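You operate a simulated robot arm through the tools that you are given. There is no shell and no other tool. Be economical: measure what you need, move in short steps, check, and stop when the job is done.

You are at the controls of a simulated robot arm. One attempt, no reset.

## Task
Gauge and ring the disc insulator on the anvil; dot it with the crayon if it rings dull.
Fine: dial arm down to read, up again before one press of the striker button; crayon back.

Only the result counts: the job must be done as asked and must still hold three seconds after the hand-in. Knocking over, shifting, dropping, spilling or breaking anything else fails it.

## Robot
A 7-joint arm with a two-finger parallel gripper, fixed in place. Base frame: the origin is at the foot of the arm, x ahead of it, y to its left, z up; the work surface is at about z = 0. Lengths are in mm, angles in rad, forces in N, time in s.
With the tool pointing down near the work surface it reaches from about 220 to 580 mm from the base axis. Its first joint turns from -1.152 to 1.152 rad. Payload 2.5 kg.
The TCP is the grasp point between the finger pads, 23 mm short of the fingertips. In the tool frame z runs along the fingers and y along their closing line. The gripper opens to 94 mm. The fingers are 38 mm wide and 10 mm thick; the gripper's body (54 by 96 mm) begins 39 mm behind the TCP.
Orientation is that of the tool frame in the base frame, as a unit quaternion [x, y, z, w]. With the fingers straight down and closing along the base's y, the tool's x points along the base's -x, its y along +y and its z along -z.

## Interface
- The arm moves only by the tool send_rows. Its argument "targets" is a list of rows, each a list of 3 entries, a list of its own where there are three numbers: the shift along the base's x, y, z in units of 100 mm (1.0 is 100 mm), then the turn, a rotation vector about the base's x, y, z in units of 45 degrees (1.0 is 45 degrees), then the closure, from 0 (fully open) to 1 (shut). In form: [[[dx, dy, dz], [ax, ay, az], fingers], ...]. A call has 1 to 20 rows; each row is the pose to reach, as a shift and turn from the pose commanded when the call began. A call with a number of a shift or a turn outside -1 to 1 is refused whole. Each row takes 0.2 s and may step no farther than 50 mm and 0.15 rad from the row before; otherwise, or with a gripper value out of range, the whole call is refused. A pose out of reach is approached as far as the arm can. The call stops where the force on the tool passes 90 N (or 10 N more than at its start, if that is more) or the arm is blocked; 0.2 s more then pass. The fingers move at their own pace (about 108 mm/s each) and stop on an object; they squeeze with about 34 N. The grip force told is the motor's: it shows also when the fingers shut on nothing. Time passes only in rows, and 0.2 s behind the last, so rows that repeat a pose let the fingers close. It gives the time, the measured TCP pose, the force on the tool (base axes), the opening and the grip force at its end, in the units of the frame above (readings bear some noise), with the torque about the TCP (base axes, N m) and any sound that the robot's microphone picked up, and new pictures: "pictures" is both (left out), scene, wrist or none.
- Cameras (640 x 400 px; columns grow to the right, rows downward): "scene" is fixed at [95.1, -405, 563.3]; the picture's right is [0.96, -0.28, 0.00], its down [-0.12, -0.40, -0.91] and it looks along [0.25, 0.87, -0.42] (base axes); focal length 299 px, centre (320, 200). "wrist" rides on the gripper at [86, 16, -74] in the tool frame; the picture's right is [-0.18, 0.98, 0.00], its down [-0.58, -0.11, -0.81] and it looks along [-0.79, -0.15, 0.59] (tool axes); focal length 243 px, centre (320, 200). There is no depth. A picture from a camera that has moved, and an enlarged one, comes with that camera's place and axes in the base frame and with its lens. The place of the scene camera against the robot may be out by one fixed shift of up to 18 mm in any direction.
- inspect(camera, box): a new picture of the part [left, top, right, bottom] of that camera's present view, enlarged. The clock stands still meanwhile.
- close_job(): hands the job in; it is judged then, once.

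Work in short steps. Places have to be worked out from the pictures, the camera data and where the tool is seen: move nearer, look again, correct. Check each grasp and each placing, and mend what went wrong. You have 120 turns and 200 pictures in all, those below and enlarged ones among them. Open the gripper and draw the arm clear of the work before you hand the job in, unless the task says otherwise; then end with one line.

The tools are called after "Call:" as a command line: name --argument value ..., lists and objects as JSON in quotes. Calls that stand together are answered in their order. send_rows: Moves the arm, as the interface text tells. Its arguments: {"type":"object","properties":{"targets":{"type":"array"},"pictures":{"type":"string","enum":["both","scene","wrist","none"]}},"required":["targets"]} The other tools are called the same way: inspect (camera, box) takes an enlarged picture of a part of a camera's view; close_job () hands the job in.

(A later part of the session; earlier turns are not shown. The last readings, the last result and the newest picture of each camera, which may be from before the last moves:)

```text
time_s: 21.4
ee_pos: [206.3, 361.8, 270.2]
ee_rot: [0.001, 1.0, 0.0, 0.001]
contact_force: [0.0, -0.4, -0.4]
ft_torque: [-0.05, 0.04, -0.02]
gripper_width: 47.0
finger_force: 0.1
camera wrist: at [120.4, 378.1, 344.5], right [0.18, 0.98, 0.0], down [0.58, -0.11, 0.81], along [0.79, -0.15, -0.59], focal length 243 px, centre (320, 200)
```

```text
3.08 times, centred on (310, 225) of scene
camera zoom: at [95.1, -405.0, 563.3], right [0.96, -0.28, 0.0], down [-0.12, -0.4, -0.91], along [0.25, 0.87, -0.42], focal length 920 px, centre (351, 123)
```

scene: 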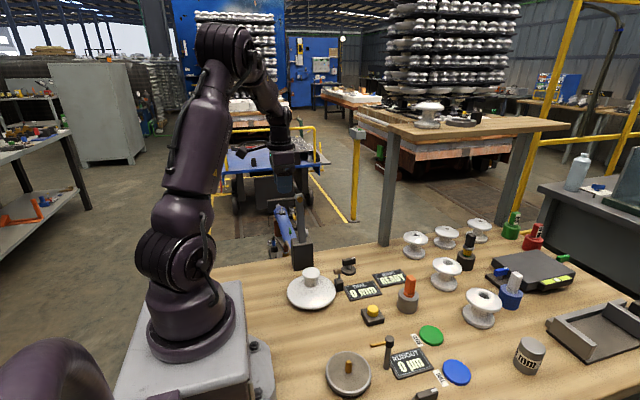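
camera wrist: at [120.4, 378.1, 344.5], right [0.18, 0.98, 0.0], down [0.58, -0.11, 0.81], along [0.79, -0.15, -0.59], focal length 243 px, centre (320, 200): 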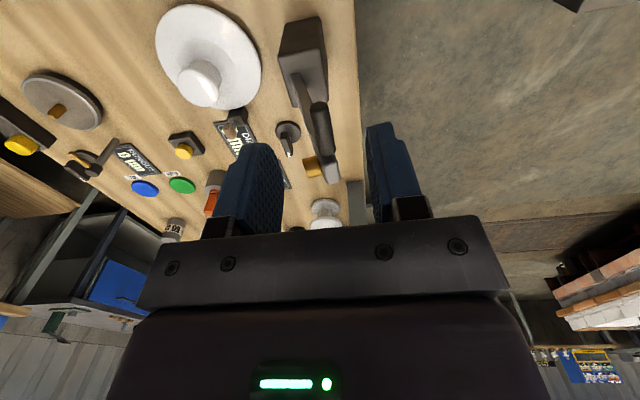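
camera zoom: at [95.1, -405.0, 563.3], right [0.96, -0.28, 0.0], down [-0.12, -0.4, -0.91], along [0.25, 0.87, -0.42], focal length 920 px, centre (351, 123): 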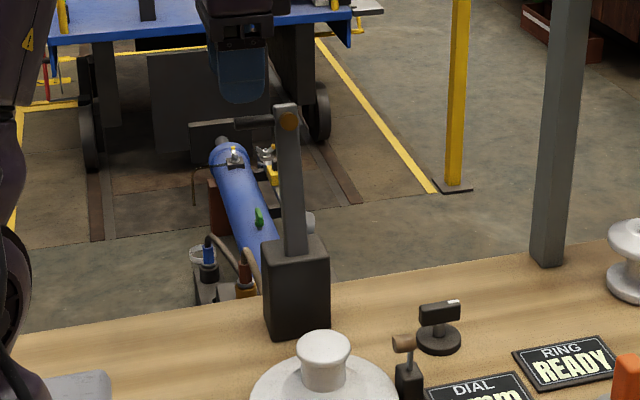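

Rod confirmed at (202–239, 362, 213), centred between the fingers. Descend to z 223 and grip it.

Call:
send_rows --targets '[[[0, 0, -0.25], [0, 0, 0], 0.5], [[0, 0, -0.47], [0, 0, 0], 0.5], [[0, 0, -0.47], [0, 0, 0], 0.5], [[0, 0, -0.47], [0, 0, 0], 0.7], [[0, 0, -0.47], [0, 0, 0], 0.85], [[0, 0, -0.47], [0, 0, 0], 1], [[0, 0, -0.47], [0, 0, 0], 1]]' --pictures "both"

Call:
inspect --camera "scene" --box '[260, 160, 360, 290]'

```text
time_s: 23.0
ee_pos: [208.5, 361.7, 224.2]
ee_rot: [0.0, 1.0, 0.0, 0.0]
contact_force: [0.0, 0.4, -0.2]
ft_torque: [-0.06, -0.3, -0.05]
gripper_width: 11.7
finger_force: 45.1
camera wrist: at [121.2, 377.1, 299.1], right [0.18, 0.98, 0.0], down [0.58, -0.11, 0.81], along [0.79, -0.15, -0.59], focal length 243 px, centre (320, 200)
```

scene: 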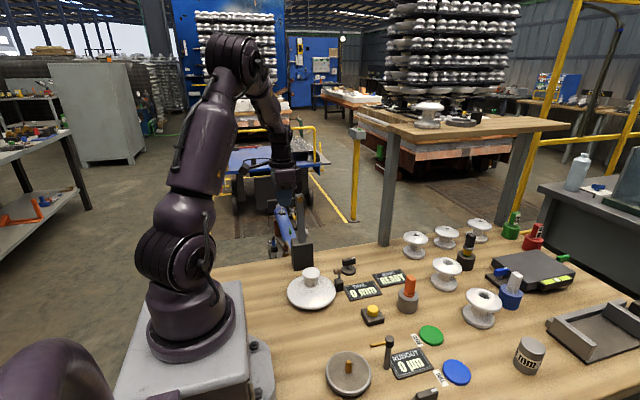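
wrist: 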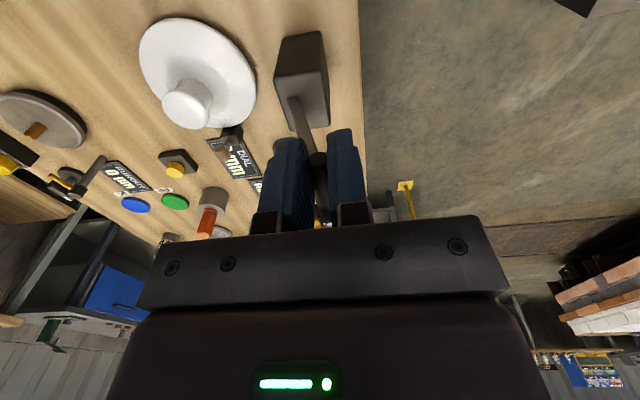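

```text
3.08 times, centred on (310, 225) of scene
camera zoom: at [95.1, -405.0, 563.3], right [0.96, -0.28, 0.0], down [-0.12, -0.4, -0.91], along [0.25, 0.87, -0.42], focal length 920 px, centre (351, 123)
```

zoom: 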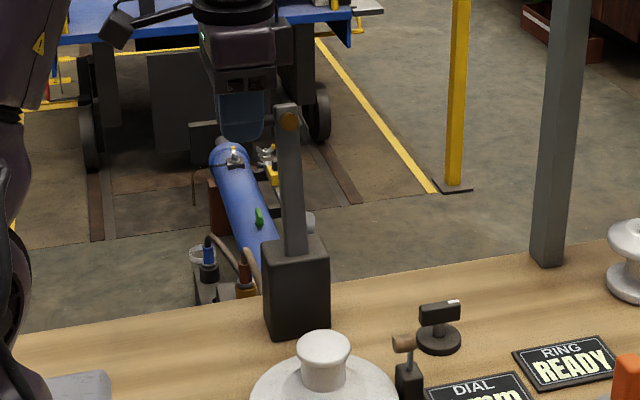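

Rod gripped (11.7 mm). Start swinging along an arc with presumed hinge (y 338, z 80), one small step first to test forces.

Call:
send_rows --targets '[[[0, -0.12, 0.015], [0, 0, 0], 1], [[0, -0.239, 0.021], [0, 0, 0], 1], [[0, -0.239, 0.021], [0, 0, 0], 1]]' --pictures "scene"

Call:
inspect --camera "scene" --box '[260, 160, 400, 300]'

```text
time_s: 23.8
ee_pos: [208.2, 336.3, 228.9]
ee_rot: [-0.001, 1.0, 0.001, 0.002]
contact_force: [-2.5, 0.5, 14.5]
ft_torque: [0.06, -0.73, 0.03]
gripper_width: 11.2
finger_force: 44.9
```

scene: 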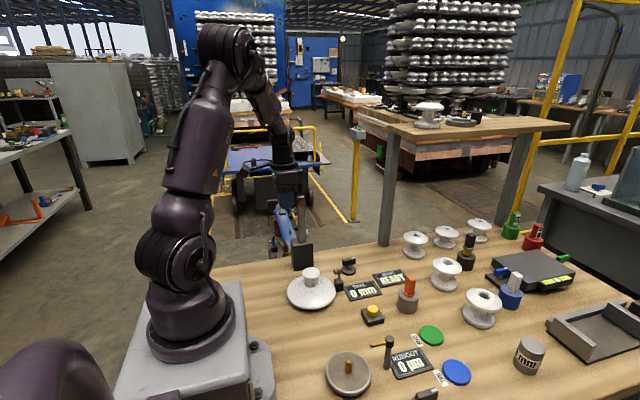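

```text
2.86 times, centred on (330, 230) of scene
camera zoom: at [95.1, -405.0, 563.2], right [0.96, -0.28, 0.0], down [-0.12, -0.4, -0.91], along [0.25, 0.87, -0.42], focal length 854 px, centre (291, 114)
```

zoom: 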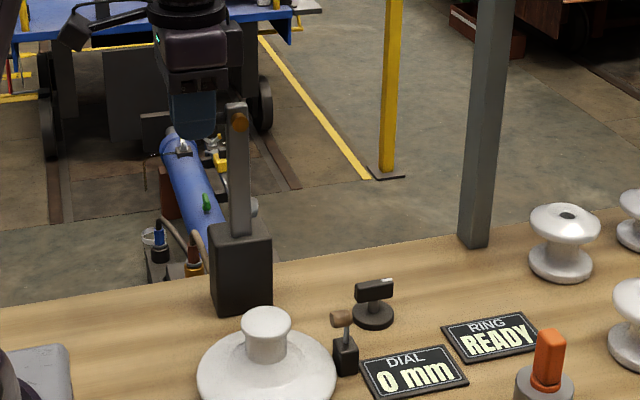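

Tool is pushed up 14 N: the true arc rises more, hinge nearer y ≈ 327. Refit and continue one step.

Call:
send_rows --targets '[[[0, -0.12, 0.025], [0, 0, 0], 1], [[0, -0.25, 0.018], [0, 0, 0], 1], [[0, -0.25, 0.018], [0, 0, 0], 1]]' --pictures "none"

```text
time_s: 24.6
ee_pos: [207.7, 310.5, 228.3]
ee_rot: [0.001, 1.0, -0.001, 0.0]
contact_force: [13.1, 3.4, -25.2]
ft_torque: [0.09, -0.15, 0.09]
gripper_width: 11.3
finger_force: 44.7
```

Call:
inspect --camera "scene" --box '[270, 170, 350, 280]'

Call:
inspect --camera "wrist" --box '[220, 0, 420, 220]'

```text
3.64 times, centred on (310, 225) of scene
camera zoom: at [95.2, -404.9, 563.3], right [0.96, -0.28, 0.0], down [-0.12, -0.4, -0.91], along [0.25, 0.87, -0.42], focal length 1087 px, centre (356, 109)
```

zoom: 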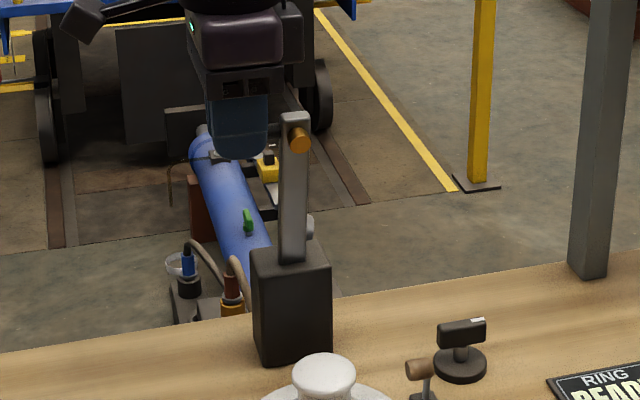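

```text
1.82 times, centred on (320, 110) of wrist
camera zoom: at [121.2, 325.9, 301.3], right [0.19, 0.98, 0.0], down [0.58, -0.11, 0.81], along [0.79, -0.15, -0.59], focal length 441 px, centre (320, 364)
```

zoom: 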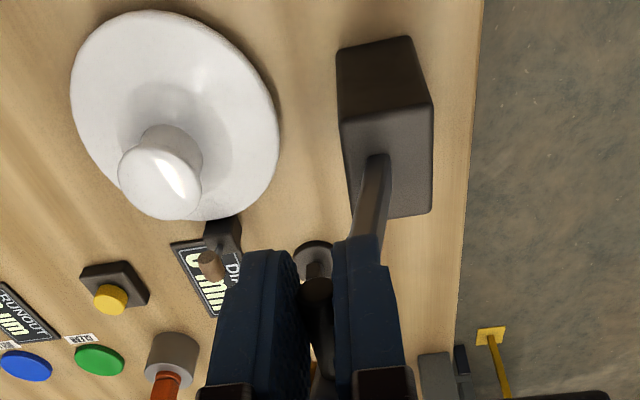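

The hinge appears at y ≈ 335; the commanded height was ~3 mm too high. Correct and continue the arc.

Call:
send_rows --targets '[[[0, 0, -0.028], [0, 0, 0], 1], [[0, -0.122, -0.056], [0, 0, 0], 1], [[0, -0.242, -0.094], [0, 0, 0], 1], [[0, -0.242, -0.094], [0, 0, 0], 1]]' --pictures "none"

```text
time_s: 25.6
ee_pos: [207.2, 287.0, 220.5]
ee_rot: [0.0, 1.0, 0.001, 0.0]
contact_force: [-3.6, -11.0, 26.4]
ft_torque: [-0.15, -1.0, 0.02]
gripper_width: 11.3
finger_force: 44.5
```

Clamping over-constrains it. I loosen the fingers to a loose cage around the rod and see where the rod settles.

Call:
send_rows --targets '[[[0, 0, 0], [0, 0, 0], 0.84], [[0, 0, 0], [0, 0, 0], 0.84], [[0, 0, 0], [0, 0, 0], 0.84]]' --pictures "both"

Call:
inspect --camera "scene" --box '[270, 170, 350, 280]'

Call:
inspect --camera "wrist" --box '[220, 0, 420, 220]'

```text
time_s: 26.4
ee_pos: [207.9, 287.1, 219.5]
ee_rot: [-0.001, 1.0, 0.001, 0.0]
contact_force: [-0.5, -0.4, -0.7]
ft_torque: [-0.03, -0.02, 0.02]
gripper_width: 15.3
finger_force: 1.0
camera wrist: at [121.0, 303.1, 293.3], right [0.18, 0.98, 0.0], down [0.58, -0.11, 0.81], along [0.79, -0.15, -0.59], focal length 243 px, centre (320, 200)
```

scene: 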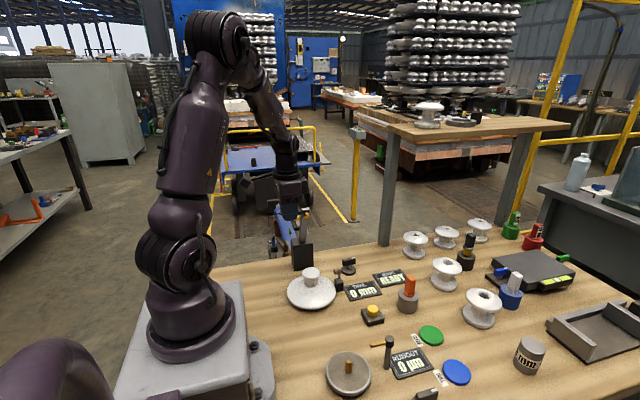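
wrist: 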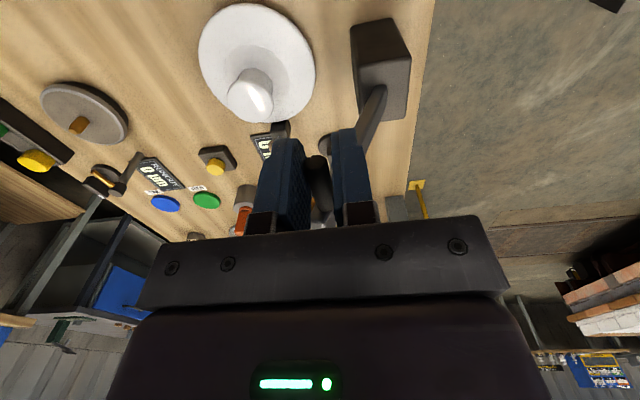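

```text
3.64 times, centred on (310, 225) of scene
camera zoom: at [95.1, -405.0, 563.3], right [0.96, -0.28, 0.0], down [-0.12, -0.4, -0.91], along [0.25, 0.87, -0.42], focal length 1087 px, centre (356, 109)
```

zoom: 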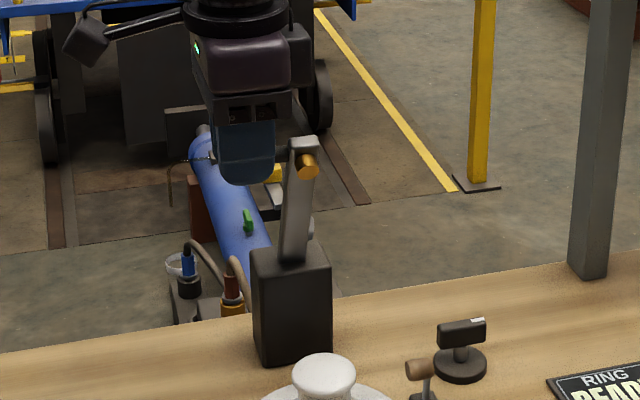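

```text
1.82 times, centred on (320, 110) of wrist
camera zoom: at [121.0, 303.1, 293.3], right [0.18, 0.98, 0.0], down [0.58, -0.11, 0.81], along [0.79, -0.15, -0.59], focal length 441 px, centre (320, 364)
```

zoom: 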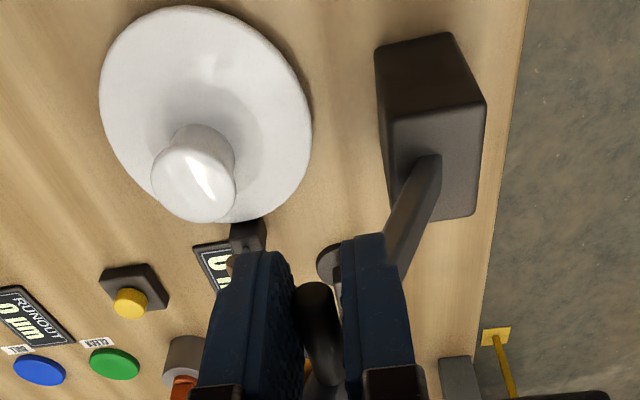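

The arm holds its position by itself, with no force now. Line intersection gives hinge ≈ (335, 90), R ≈ 126 — down will be right over the anvil. Continue with the loose cage along that arc to −60°.

Call:
send_rows --targets '[[[0, -0.155, -0.076], [0, 0, 0], 0.84], [[0, -0.335, -0.202], [0, 0, 0], 0.84], [[0, -0.335, -0.202], [0, 0, 0], 0.84]]' --pictures "none"

Call:
inspect --camera "wrist" --box '[220, 0, 420, 220]'

```text
time_s: 27.2
ee_pos: [207.5, 254.3, 200.1]
ee_rot: [0.0, 1.0, 0.001, 0.0]
contact_force: [-0.4, -0.6, -0.4]
ft_torque: [-0.01, 0.0, -0.01]
gripper_width: 15.4
finger_force: 0.7
```

```text
1.82 times, centred on (320, 110) of wrist
camera zoom: at [121.0, 269.7, 273.6], right [0.18, 0.98, 0.0], down [0.58, -0.11, 0.81], along [0.79, -0.15, -0.59], focal length 441 px, centre (320, 364)
```

zoom: 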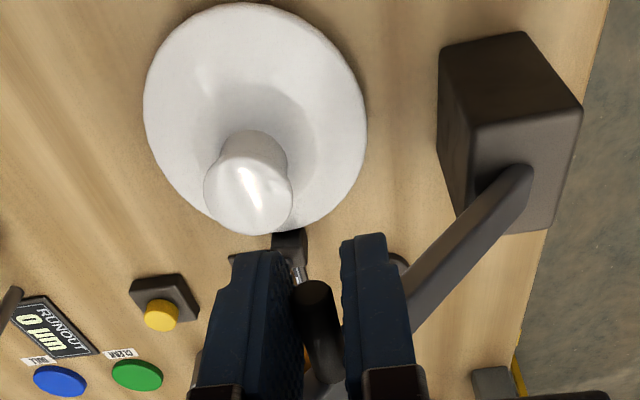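

Call:
send_rows --targets '[[[0, -0.08, -0.075], [0, 0, 0], 0.84], [[0, -0.155, -0.155], [0, 0, 0], 0.84], [[0, -0.281, -0.335], [0, 0, 0], 0.84], [[0, -0.281, -0.335], [0, 0, 0], 0.84]]' --pictures "scene"

Call:
inspect --camera "wrist" --box '[220, 0, 420, 220]'

Call:
inspect --camera "scene" --box '[260, 190, 380, 320]'

```text
time_s: 28.2
ee_pos: [206.7, 224.3, 164.2]
ee_rot: [0.0, 1.0, 0.0, 0.0]
contact_force: [-1.7, -1.0, 0.0]
ft_torque: [-0.06, 0.02, -0.03]
gripper_width: 15.7
finger_force: 1.3
```

scene: 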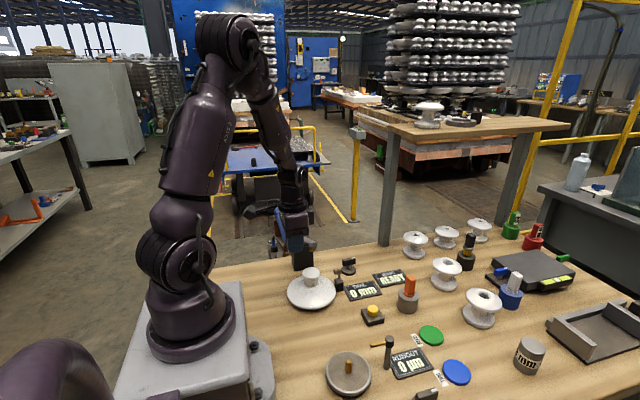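

```text
1.82 times, centred on (320, 110) of wrist
camera zoom: at [120.5, 240.6, 239.3], right [0.18, 0.98, 0.0], down [0.58, -0.11, 0.81], along [0.79, -0.15, -0.59], focal length 441 px, centre (320, 364)
```

zoom: 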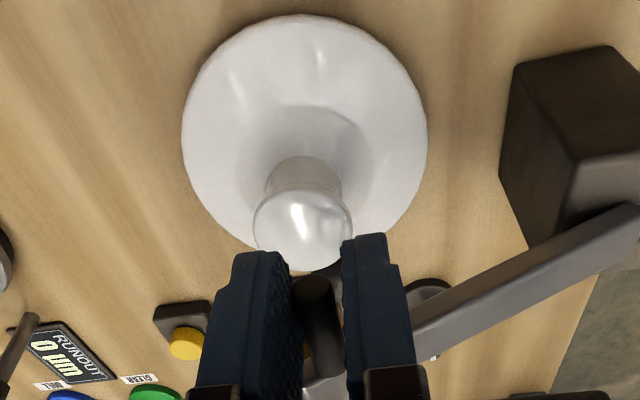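

```text
3.08 times, centred on (320, 255) of scene
camera zoom: at [95.1, -405.0, 563.3], right [0.96, -0.28, 0.0], down [-0.12, -0.4, -0.91], along [0.25, 0.87, -0.42], focal length 920 px, centre (320, 31)
```

zoom: 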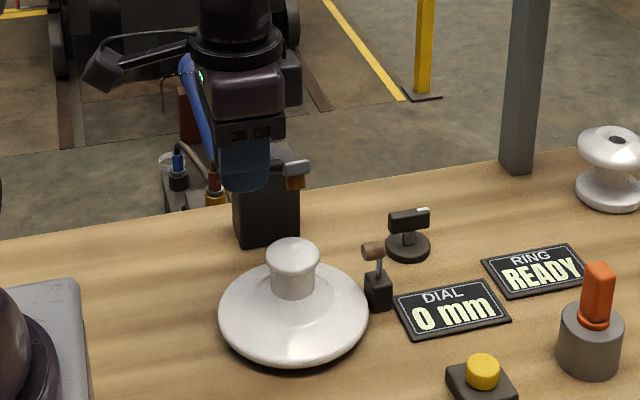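

Everything tracks. Continue caged down to −75°.

Call:
send_rows --targets '[[[0, -0.051, -0.097], [0, 0, 0], 0.84], [[0, -0.093, -0.2], [0, 0, 0], 0.84], [[0, -0.126, -0.304], [0, 0, 0], 0.84], [[0, -0.126, -0.304], [0, 0, 0], 0.84]]' --pictures "none"

Call:
inspect --camera "wrist" --box '[220, 0, 420, 220]'

Call:
inspect --camera "scene" --box '[260, 210, 380, 320]'

```text
time_s: 29.2
ee_pos: [207.2, 213.7, 133.8]
ee_rot: [0.0, 1.0, 0.0, 0.0]
contact_force: [0.2, -0.5, 0.0]
ft_torque: [0.0, 0.0, 0.0]
gripper_width: 15.1
finger_force: 0.0
```

```text
1.82 times, centred on (320, 110) of wrist
camera zoom: at [120.2, 228.8, 208.3], right [0.18, 0.98, 0.0], down [0.58, -0.11, 0.81], along [0.79, -0.15, -0.59], focal length 441 px, centre (320, 364)
```

zoom: 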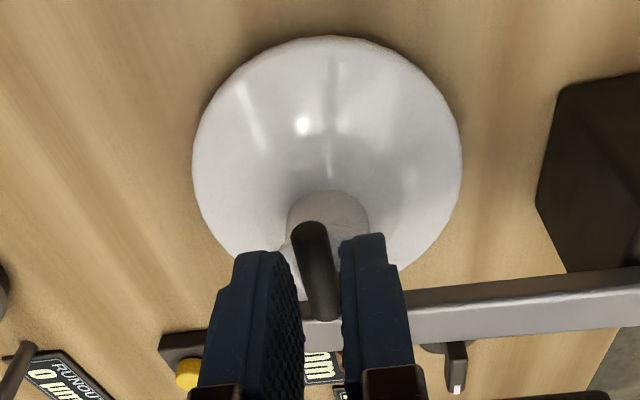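

```text
3.64 times, centred on (320, 265) of scene
camera zoom: at [95.1, -405.0, 563.3], right [0.96, -0.28, 0.0], down [-0.12, -0.4, -0.91], along [0.25, 0.87, -0.42], focal length 1087 px, centre (320, -36)
```

zoom: 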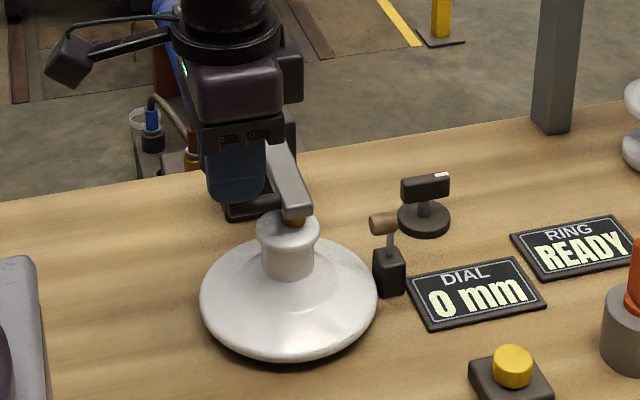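

The arm has settled down onto the cap (rod z ≈ 95). Look at the dial display.

Call:
inspect --camera "scene" --box '[310, 240, 420, 310]'

Call:
inspect --camera "wrist" --box '[280, 110, 480, 240]'

```text
5.71 times, centred on (365, 275) of scene
camera zoom: at [95.1, -405.0, 563.3], right [0.96, -0.28, 0.0], down [-0.12, -0.4, -0.91], along [0.25, 0.87, -0.42], focal length 1708 px, centre (63, -229)
```

zoom: 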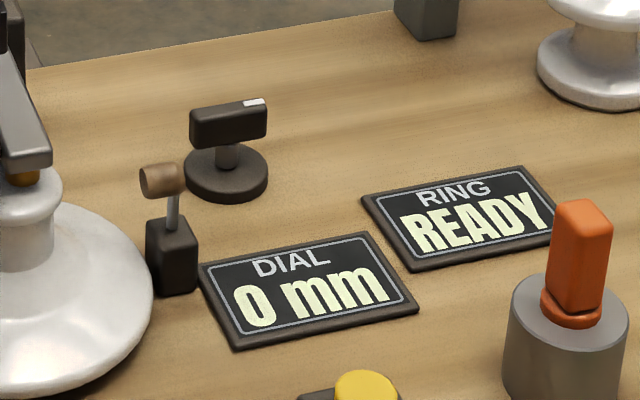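

```text
3.08 times, centred on (380, 175) of wrist
camera zoom: at [120.2, 228.8, 208.3], right [0.18, 0.98, 0.0], down [0.58, -0.11, 0.81], along [0.79, -0.15, -0.59], focal length 746 px, centre (135, 277)
```

zoom: 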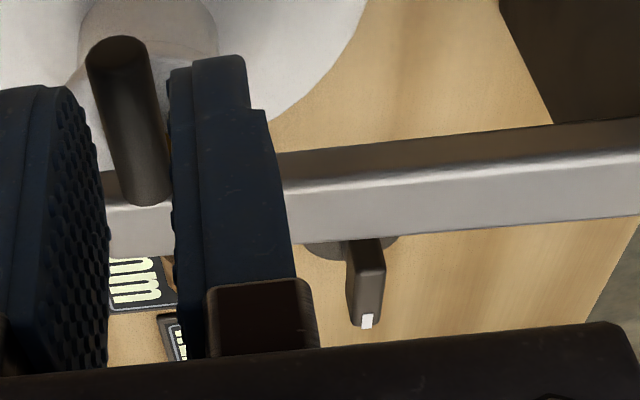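

Dial still 0 mm. Let a little time pass and look again.

Call:
send_rows --targets '[[[0, 0, 0], [0, 0, 0], 0.84], [[0, 0, 0], [0, 0, 0], 0.84], [[0, 0, 0], [0, 0, 0], 0.84], [[0, 0, 0], [0, 0, 0], 0.84], [[0, 0, 0], [0, 0, 0], 0.84]]' --pictures "none"

Call:
inspect --camera "scene" --box '[270, 220, 420, 320]'

Call:
inspect --camera "wrist" --box '[220, 0, 420, 220]'

```text
time_s: 30.4
ee_pos: [206.8, 212.4, 134.8]
ee_rot: [0.0, 1.0, 0.0, 0.0]
contact_force: [0.5, -0.3, 0.5]
ft_torque: [0.0, 0.03, 0.01]
gripper_width: 15.3
finger_force: 0.1
```

```text
4.00 times, centred on (345, 270) of scene
camera zoom: at [95.1, -405.0, 563.3], right [0.96, -0.28, 0.0], down [-0.12, -0.4, -0.91], along [0.25, 0.87, -0.42], focal length 1196 px, centre (220, -80)
```

zoom: 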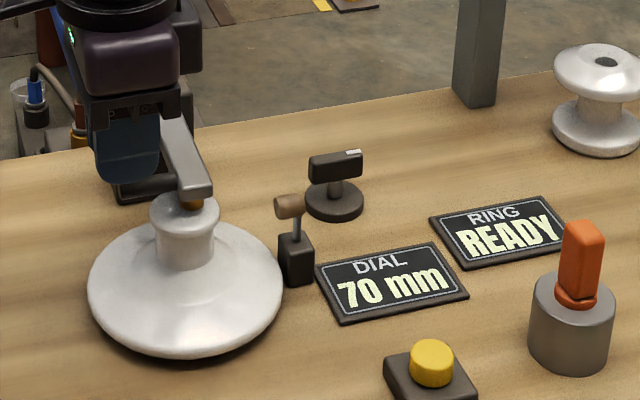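

```text
1.82 times, centred on (320, 110) of wrist
camera zoom: at [120.2, 228.6, 208.4], right [0.18, 0.98, 0.0], down [0.58, -0.11, 0.81], along [0.79, -0.15, -0.59], focal length 441 px, centre (320, 364)
```

zoom: 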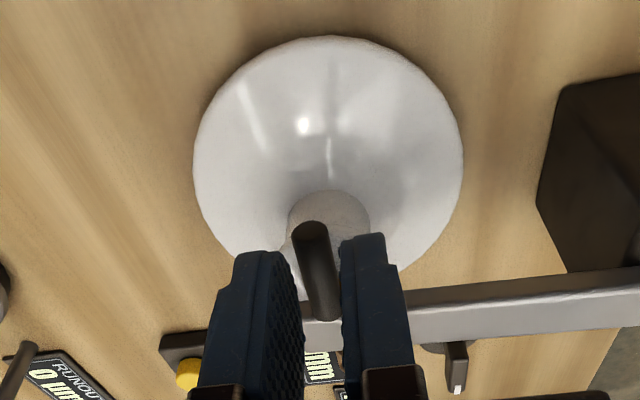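

Dial reads 70 mm. Now lower the opened fingers around the rod, and grip it to raise the arm.

Call:
send_rows --targets '[[[-0.01, -0.025, 0], [0, 0, 0], 0.72], [[-0.01, -0.025, -0.1], [0, 0, 0], 0.72], [[-0.01, -0.025, -0.28], [0, 0, 0], 0.72], [[-0.01, -0.025, -0.28], [0, 0, 0], 0.72]]' --pictures "none"

Call:
inspect --camera "wrist" --box '[220, 0, 420, 220]'

```text
time_s: 31.4
ee_pos: [206.9, 211.3, 106.3]
ee_rot: [0.0, 1.0, 0.0, -0.001]
contact_force: [-0.7, -1.9, -0.1]
ft_torque: [0.04, 0.01, 0.0]
gripper_width: 26.2
finger_force: 0.0
```

```text
1.82 times, centred on (320, 110) of wrist
camera zoom: at [119.0, 226.0, 181.2], right [0.18, 0.98, 0.0], down [0.58, -0.11, 0.81], along [0.79, -0.15, -0.59], focal length 441 px, centre (320, 364)
```

zoom: 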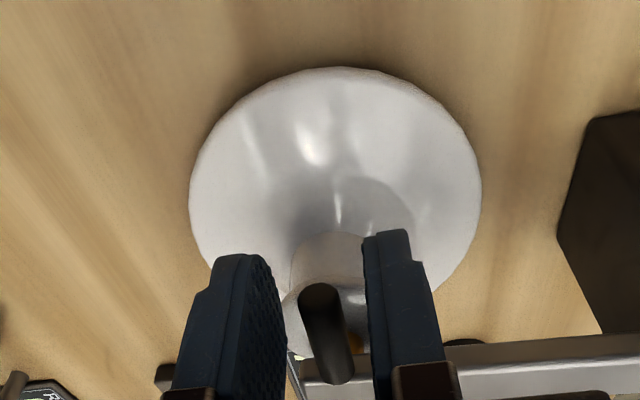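

Rod is centred. Close on it and raise along the arc to −70°, checking forces.

Call:
send_rows --targets '[[[0, 0, 0], [0, 0, 0], 0.85], [[0, 0, 0], [0, 0, 0], 1], [[0, 0, 0], [0, 0, 0], 1], [[0.0, 0.007, 0.07], [0, 0, 0], 1], [[0, 0.017, 0.15], [0, 0, 0], 1], [[0, 0.017, 0.15], [0, 0, 0], 1]]' --pictures "none"

Call:
inspect --camera "scene" --box '[270, 220, 420, 320]'

```text
time_s: 32.8
ee_pos: [205.6, 210.0, 121.8]
ee_rot: [0.0, 1.0, -0.003, -0.001]
contact_force: [-4.3, -11.8, 1.2]
ft_torque: [-0.06, -0.53, -0.06]
gripper_width: 11.3
finger_force: 44.8
```

```text
4.00 times, centred on (345, 270) of scene
camera zoom: at [95.1, -405.0, 563.3], right [0.96, -0.28, 0.0], down [-0.12, -0.4, -0.91], along [0.25, 0.87, -0.42], focal length 1196 px, centre (220, -80)
```

zoom: 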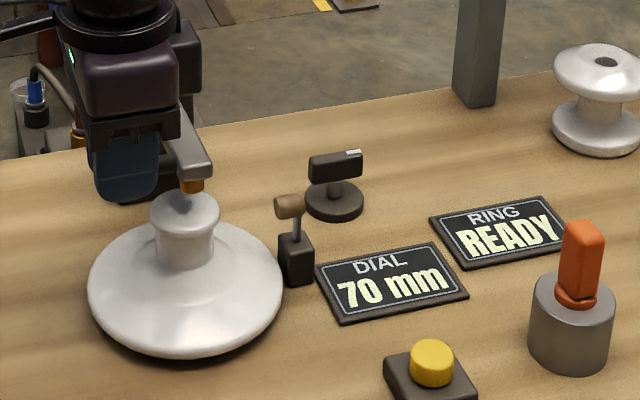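

Call:
send_rows --targets '[[[0, 0.01, 0.1], [0, 0, 0], 1], [[0, 0.047, 0.211], [0, 0, 0], 1], [[0, 0.085, 0.31], [0, 0, 0], 1], [[0, 0.139, 0.41], [0, 0, 0], 1], [[0, 0.139, 0.41], [0, 0, 0], 1]]' --pictures "none"

Call:
inspect --camera "wrist" --box '[220, 0, 420, 220]'

```text
time_s: 34.0
ee_pos: [206.5, 222.7, 163.4]
ee_rot: [0.003, 1.0, -0.005, -0.003]
contact_force: [0.0, -42.5, 20.0]
ft_torque: [-0.53, -1.0, -0.17]
gripper_width: 11.4
finger_force: 44.6
```

```text
1.82 times, centred on (320, 110) of wrist
camera zoom: at [119.6, 239.4, 237.8], right [0.19, 0.98, -0.01], down [0.59, -0.1, 0.8], along [0.79, -0.16, -0.59], focal length 441 px, centre (320, 364)
```

zoom: 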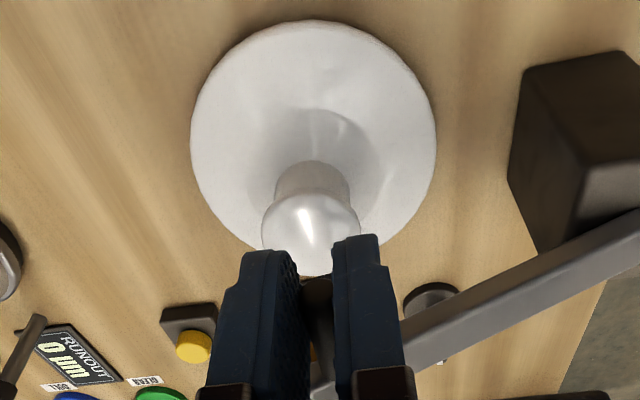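

Radial force builds up; loosen to a cage here (the −y finger supports the rod) and continue by following the arc.

Call:
send_rows --targets '[[[0, 0, 0], [0, 0, 0], 0.85], [[0, 0, 0], [0, 0, 0], 0.85], [[0, 0, 0], [0, 0, 0], 0.85]]' --pictures "none"

Call:
inspect --camera "wrist" --box '[220, 0, 420, 220]'

```text
time_s: 34.8
ee_pos: [206.5, 226.9, 164.2]
ee_rot: [0.0, 1.0, 0.001, 0.0]
contact_force: [0.6, -1.6, -0.5]
ft_torque: [-0.06, 0.05, -0.02]
gripper_width: 14.8
finger_force: 0.8
```

```text
1.82 times, centred on (320, 110) of wrist
camera zoom: at [119.6, 242.4, 237.8], right [0.18, 0.98, 0.0], down [0.58, -0.11, 0.81], along [0.79, -0.15, -0.59], focal length 441 px, centre (320, 364)
```

zoom: 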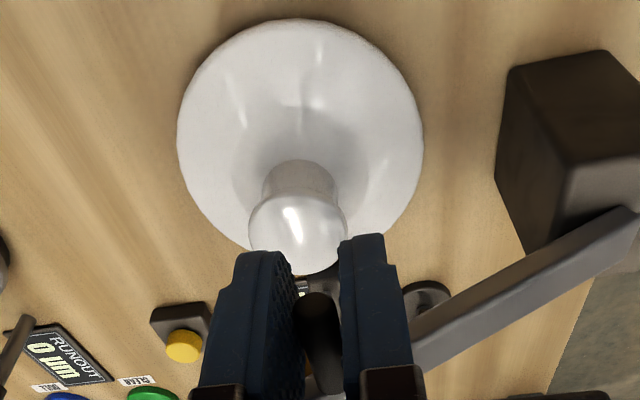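

Call:
send_rows --targets '[[[0, 0.06, 0.1], [0, 0, 0], 0.85], [[0, 0.126, 0.19], [0, 0, 0], 0.85], [[0, 0.2, 0.27], [0, 0, 0], 0.85], [[0, 0.281, 0.345], [0, 0, 0], 0.85], [[0, 0.281, 0.345], [0, 0, 0], 0.85]]' --pictures "none"

Call:
inspect --camera "wrist" --box '[220, 0, 420, 220]'

```text
time_s: 36.0
ee_pos: [205.9, 255.5, 199.0]
ee_rot: [0.0, 1.0, 0.0, 0.0]
contact_force: [0.0, -1.2, 0.2]
ft_torque: [-0.04, -0.03, -0.02]
gripper_width: 14.6
finger_force: 0.6
```

```text
1.82 times, centred on (320, 110) of wrist
camera zoom: at [119.2, 271.1, 272.1], right [0.18, 0.98, 0.0], down [0.58, -0.11, 0.81], along [0.79, -0.15, -0.59], focal length 441 px, centre (320, 364)
```

zoom: 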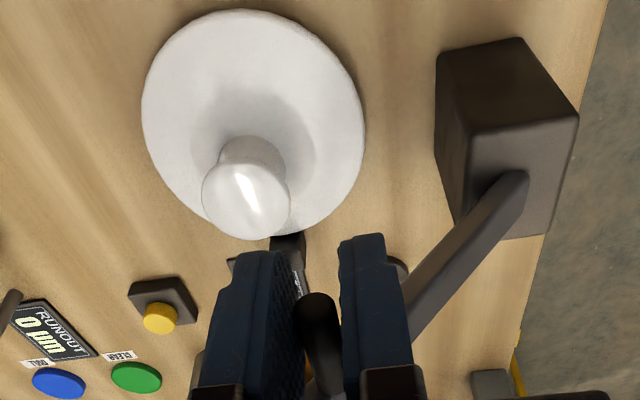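

Call:
send_rows --targets '[[[0, 0.18, 0.13], [0, 0, 0], 0.85], [[0, 0.335, 0.205], [0, 0, 0], 0.85], [[0, 0.46, 0.25], [0, 0, 0], 0.85], [[0, 0.591, 0.276], [0, 0, 0], 0.85], [[0, 0.7, 0.29], [0, 0, 0], 0.85], [[0, 0.81, 0.295], [0, 0, 0], 0.85], [[0, 0.92, 0.29], [0, 0, 0], 0.85], [[0, 1, 0.28], [0, 0, 0], 0.85], [[0, 1, 0.28], [0, 0, 0], 0.85]]' --pictures "none"

Call:
inspect --camera "wrist" --box '[220, 0, 420, 220]'

```text
time_s: 38.0
ee_pos: [208.1, 354.8, 225.7]
ee_rot: [0.0, 1.0, -0.001, 0.0]
contact_force: [0.1, 0.5, 0.1]
ft_torque: [0.0, 0.01, -0.02]
gripper_width: 14.4
finger_force: 0.0
```

```text
1.82 times, centred on (320, 110) of wrist
camera zoom: at [120.3, 370.8, 300.2], right [0.18, 0.98, 0.0], down [0.58, -0.11, 0.81], along [0.79, -0.15, -0.59], focal length 441 px, centre (320, 364)
```

zoom: 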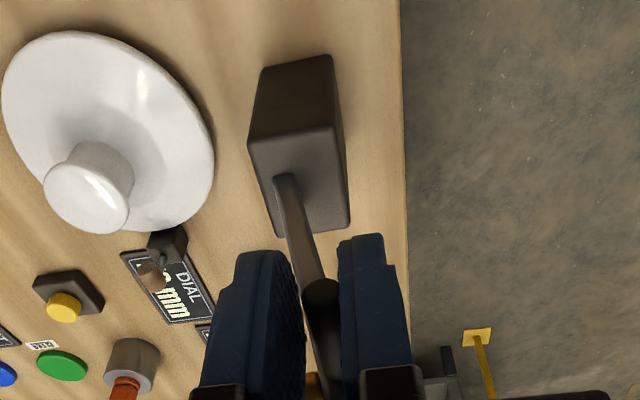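

Arm is past vertical. Ease it back to its stop (~y 362), open and lift clear.

Call:
send_rows --targets '[[[0, 0.04, -0.01], [0, 0, 0], 0.85], [[0, 0.075, -0.02], [0, 0, 0], 0.85], [[0, 0.075, -0.02], [0, 0, 0], 0.85]]' --pictures "none"

Call:
send_rows --targets '[[[0, 0, 0], [0, 0, 0], 0.6], [[0, 0, 0], [0, 0, 0], 0.5], [[0, 0, 0], [0, 0, 0], 0.5], [[0, 0, 0.3], [0, 0, 0], 0.5], [[0, 0, 0.6], [0, 0, 0], 0.5], [[0, 0, 0.9], [0, 0, 0], 0.5]]' --pictures "both"

Call:
inspect --camera "scene" --box '[260, 170, 420, 320]'

```text
time_s: 38.8
ee_pos: [206.4, 362.3, 224.2]
ee_rot: [0.001, 1.0, 0.0, 0.001]
contact_force: [0.1, -0.2, -0.7]
ft_torque: [0.0, -0.04, 0.03]
gripper_width: 14.2
finger_force: 0.0
```

```text
time_s: 40.2
ee_pos: [207.1, 360.5, 314.1]
ee_rot: [0.0, 1.0, -0.001, 0.0]
contact_force: [-0.1, -0.6, -0.1]
ft_torque: [-0.01, 0.01, -0.04]
gripper_width: 47.0
finger_force: 0.0
camera wrist: at [120.3, 377.3, 388.5], right [0.18, 0.98, 0.0], down [0.58, -0.11, 0.81], along [0.79, -0.15, -0.59], focal length 243 px, centre (320, 200)
```

scene: 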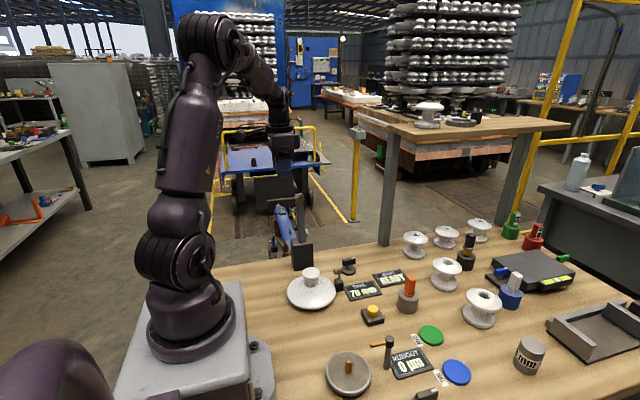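
wrist: 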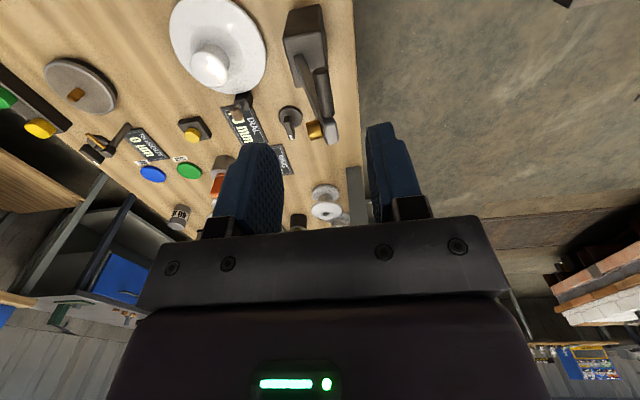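

```text
2.67 times, centred on (340, 245) of scene
camera zoom: at [95.1, -405.0, 563.3], right [0.96, -0.28, 0.0], down [-0.12, -0.4, -0.91], along [0.25, 0.87, -0.42], focal length 797 px, centre (267, 80)
```

zoom: 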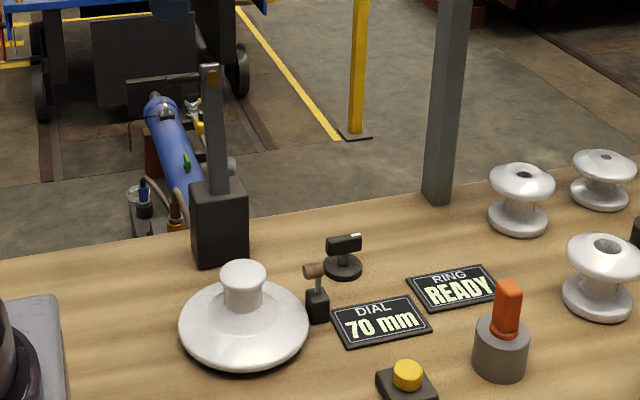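

Dial arm is up and the reading (70 mm) held. Now to the striker button at about (365, 90): travel there high with fingers closed.

Call:
send_rows --targets '[[[0.15, -0.25, 0], [0, 0, 0], 1], [[0.3, -0.5, 0], [0, 0, 0], 1], [[0.45, -0.75, 0], [0, 0, 0], 1], [[0.6, -1, 0], [0, 0, 0], 1]]' --pictures "none"

Call:
send_rows --targets '[[[0.15, -0.25, -0.1], [0, 0, 0], 1], [[0.3, -0.5, -0.2], [0, 0, 0], 1], [[0.45, -0.75, -0.3], [0, 0, 0], 1], [[0.6, -1, -0.4], [0, 0, 0], 1]]' --pictures "none"

Call:
send_rows --targets '[[[0.15, -0.25, -0.3], [0, 0, 0], 1], [[0.3, -0.5, -0.6], [0, 0, 0], 1], [[0.38, -0.71, -0.9], [0, 0, 0], 1], [[0.38, -0.71, -1], [0, 0, 0], 1], [[0.38, -0.71, -1], [0, 0, 0], 1]]' --pictures "both"

```text
time_s: 41.2
ee_pos: [266.2, 264.2, 315.2]
ee_rot: [0.0, 1.0, 0.0, -0.001]
contact_force: [0.6, -0.4, 0.2]
ft_torque: [-0.01, 0.0, 0.01]
gripper_width: 0.0
finger_force: 34.4
```

```text
time_s: 42.2
ee_pos: [325.9, 163.4, 274.8]
ee_rot: [-0.001, 1.0, 0.0, 0.0]
contact_force: [0.8, -0.2, 0.6]
ft_torque: [0.01, 0.0, 0.01]
gripper_width: 0.0
finger_force: 34.0
```

```text
time_s: 43.4
ee_pos: [364.4, 90.5, 173.6]
ee_rot: [0.001, 1.0, 0.001, 0.0]
contact_force: [0.2, -0.2, -0.5]
ft_torque: [-0.04, 0.01, -0.02]
gripper_width: 0.0
finger_force: 34.0
camera wrist: at [277.2, 106.5, 248.2], right [0.18, 0.98, 0.0], down [0.58, -0.11, 0.81], along [0.79, -0.15, -0.59], focal length 243 px, centre (320, 200)
```

scene: 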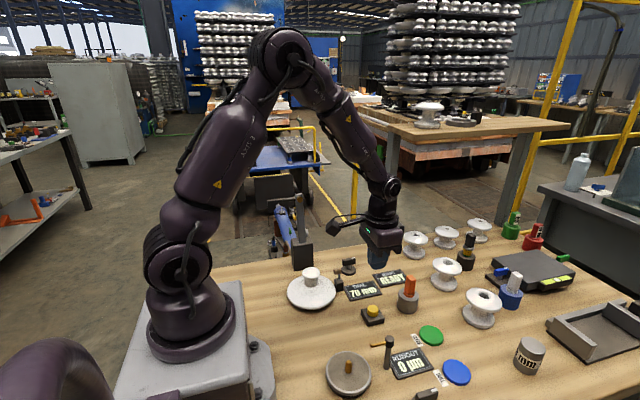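
wrist: 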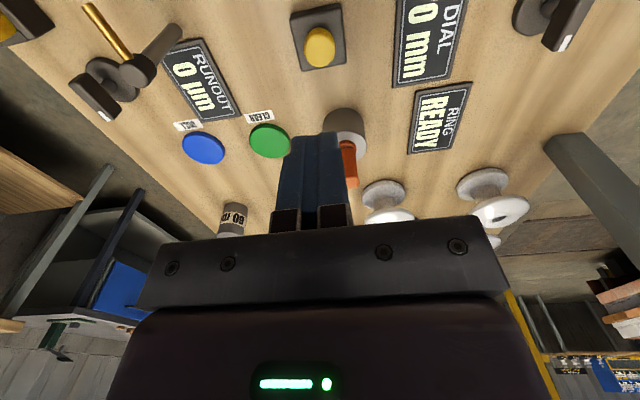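

Button centre ≈ (362, 90), directly below. Descend, then in small steps with force feedback.

Call:
send_rows --targets '[[[-0.02, 0, -0.4], [0, 0, 0], 1], [[-0.02, 0, -0.8], [0, 0, 0], 1], [[-0.02, 0, -1], [0, 0, 0], 1], [[-0.02, 0, -1], [0, 0, 0], 1]]' --pictures "wrist"

Call:
inspect --camera "scene" --box '[320, 240, 450, 350]'

```text
time_s: 44.4
ee_pos: [362.5, 91.8, 74.1]
ee_rot: [0.0, 1.0, 0.0, 0.0]
contact_force: [0.4, -1.1, 0.2]
ft_torque: [0.03, -0.01, -0.02]
gripper_width: 0.0
finger_force: 34.0
camera wrist: at [275.8, 107.3, 147.2], right [0.18, 0.98, 0.0], down [0.58, -0.11, 0.81], along [0.79, -0.15, -0.59], focal length 243 px, centre (320, 200)
```

wrist: 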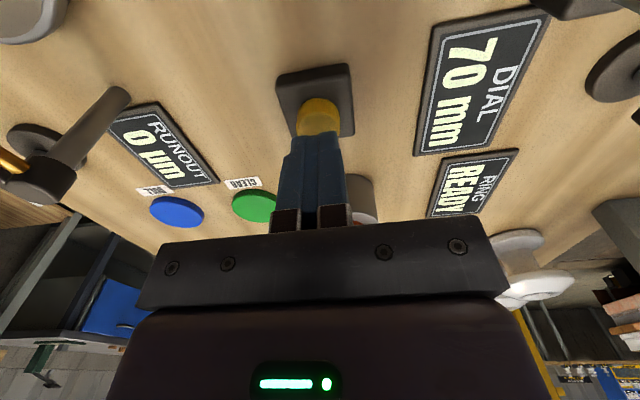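

```text
3.64 times, centred on (385, 295) of scene
camera zoom: at [95.1, -405.0, 563.3], right [0.96, -0.28, 0.0], down [-0.12, -0.4, -0.91], along [0.25, 0.87, -0.42], focal length 1087 px, centre (84, -146)
```

zoom: 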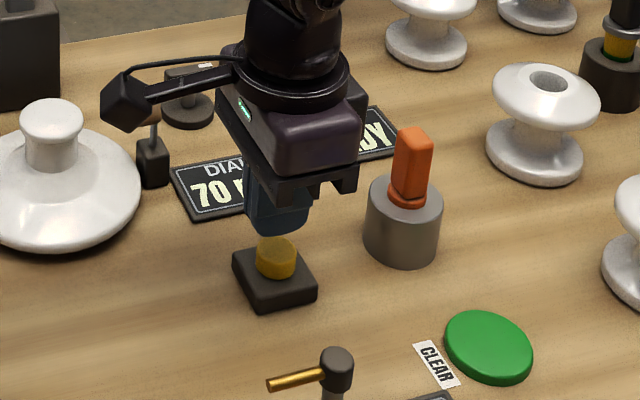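

Call:
send_rows --targets '[[[0, 0, -0.1], [0, 0, 0], 1], [[0, 0, -0.16], [0, 0, 0], 1], [[0, 0, -0.2], [0, 0, 0], 1], [[0, 0, -0.2], [0, 0, 0], 1]]' --pictures "none"

```text
time_s: 45.4
ee_pos: [361.3, 91.0, 53.8]
ee_rot: [0.001, 1.0, 0.001, 0.0]
contact_force: [-0.9, 0.2, 1.5]
ft_torque: [-0.02, -0.01, -0.01]
gripper_width: 0.2
finger_force: 33.6
```

Call:
send_rows --targets '[[[0, 0, -0.02], [0, 0, 0], 1], [[0, 0, -0.04], [0, 0, 0], 1], [[0, 0, -0.06], [0, 0, 0], 1], [[0, 0, -0.06], [0, 0, 0], 1]]' --pictures "none"

```text
time_s: 46.4
ee_pos: [362.7, 91.1, 47.9]
ee_rot: [0.001, 1.0, 0.0, -0.001]
contact_force: [-1.2, 0.0, 3.9]
ft_torque: [0.01, -0.02, 0.01]
gripper_width: 0.1
finger_force: 34.0
heard: click
```

A click was heard: pressed. Release upward and listen/read.

Call:
send_rows --targets '[[[0, 0, 0.1], [0, 0, 0], 1], [[0, 0, 0.4], [0, 0, 0], 1], [[0, 0, 0.8], [0, 0, 0], 1], [[0, 0, 1], [0, 0, 0], 1], [[0, 0, 1], [0, 0, 0], 1]]' --pictures "both"

Call:
inspect --camera "wrist" --box '[380, 0, 520, 180]'

Call:
inspect --camera "scene" --box '[270, 240, 450, 340]'

```text
time_s: 47.6
ee_pos: [361.4, 89.8, 148.5]
ee_rot: [0.0, 1.0, -0.001, 0.0]
contact_force: [0.2, -0.5, 0.6]
ft_torque: [0.01, -0.01, 0.01]
gripper_width: 0.0
finger_force: 34.0
camera wrist: at [274.5, 106.2, 222.6], right [0.18, 0.98, 0.0], down [0.58, -0.11, 0.81], along [0.79, -0.15, -0.59], focal length 243 px, centre (320, 200)
```

scene: 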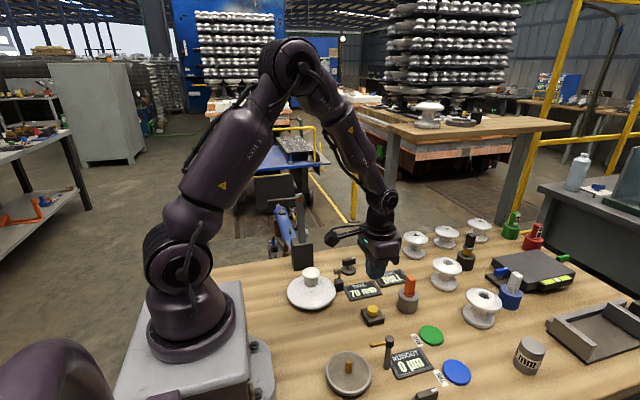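
wrist: 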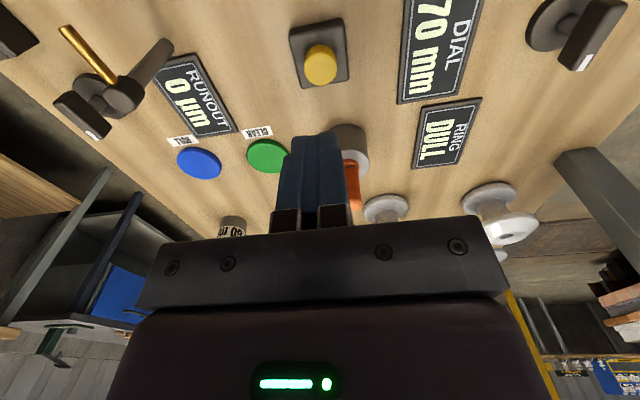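

```text
2.22 times, centred on (450, 90) of wrist
camera zoom: at [274.5, 106.2, 222.6], right [0.18, 0.98, 0.0], down [0.58, -0.11, 0.81], along [0.79, -0.15, -0.59], focal length 539 px, centre (31, 444)
```

zoom: 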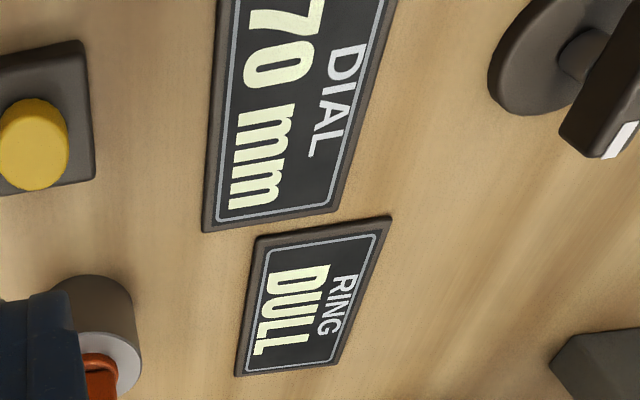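

```text
3.56 times, centred on (360, 290) of scene
camera zoom: at [95.1, -405.0, 563.3], right [0.96, -0.28, 0.0], down [-0.12, -0.4, -0.91], along [0.25, 0.87, -0.42], focal length 1063 px, centre (178, -120)
```

zoom: 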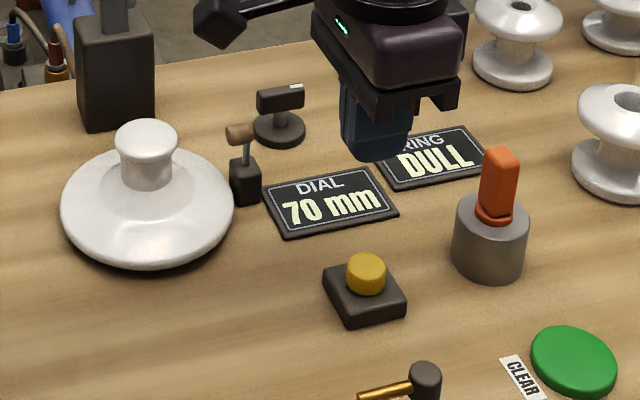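

RING shows DULL, so the crayon dot is required. Move back up and look at the orange crayon in its grey cup with fingers open.

Call:
send_rows --targets '[[[0.05, 0, 0.3], [0, 0, 0], 0.5], [[0.2, 0.05, 0.5], [0, 0, 0], 0.1], [[0.35, 0.1, 0.55], [0, 0, 0], 0], [[0.35, 0.1, 0.55], [0, 0, 0], 0]]' --pictures "wrist"

Call:
inspect --camera "wrist" --box '[260, 50, 420, 180]'

Call:
inspect --camera "scene" --box '[370, 250, 450, 330]'

```text
time_s: 48.6
ee_pos: [396.2, 100.7, 205.0]
ee_rot: [0.001, 1.0, 0.0, 0.0]
contact_force: [0.0, -0.1, 0.3]
ft_torque: [-0.04, 0.0, 0.02]
gripper_width: 94.0
finger_force: 0.0
camera wrist: at [309.0, 116.9, 277.4], right [0.18, 0.98, 0.0], down [0.58, -0.11, 0.81], along [0.79, -0.15, -0.59], focal length 243 px, centre (320, 200)
```

wrist: 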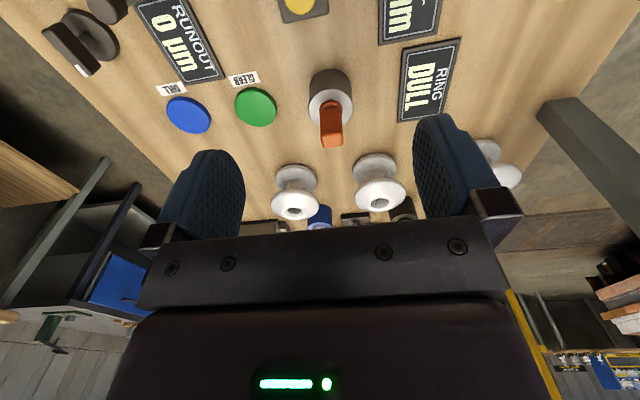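

```text
3.08 times, centred on (340, 115) of wrist
camera zoom: at [309.0, 116.9, 277.4], right [0.18, 0.98, 0.0], down [0.58, -0.11, 0.81], along [0.79, -0.15, -0.59], focal length 746 px, centre (258, 462)
```

zoom: 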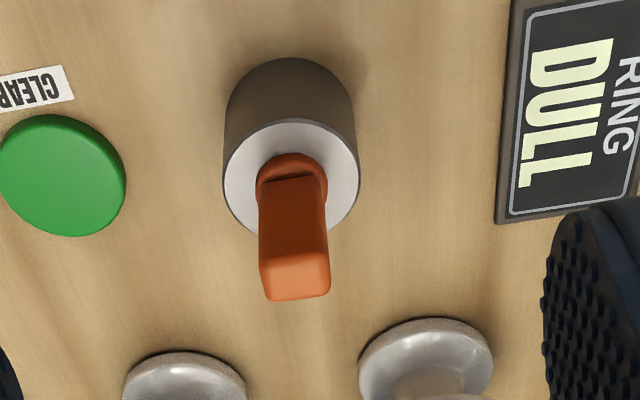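

```text
5.00 times, centred on (410, 290) of scene
camera zoom: at [95.1, -405.0, 563.3], right [0.96, -0.28, 0.0], down [-0.12, -0.4, -0.91], along [0.25, 0.87, -0.42], focal length 1494 px, centre (-130, -250)
```

zoom: 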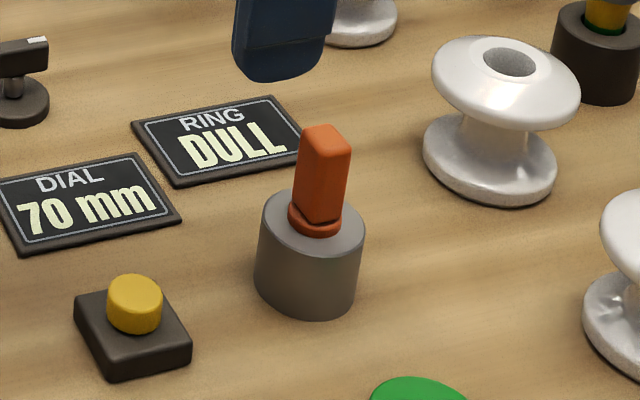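

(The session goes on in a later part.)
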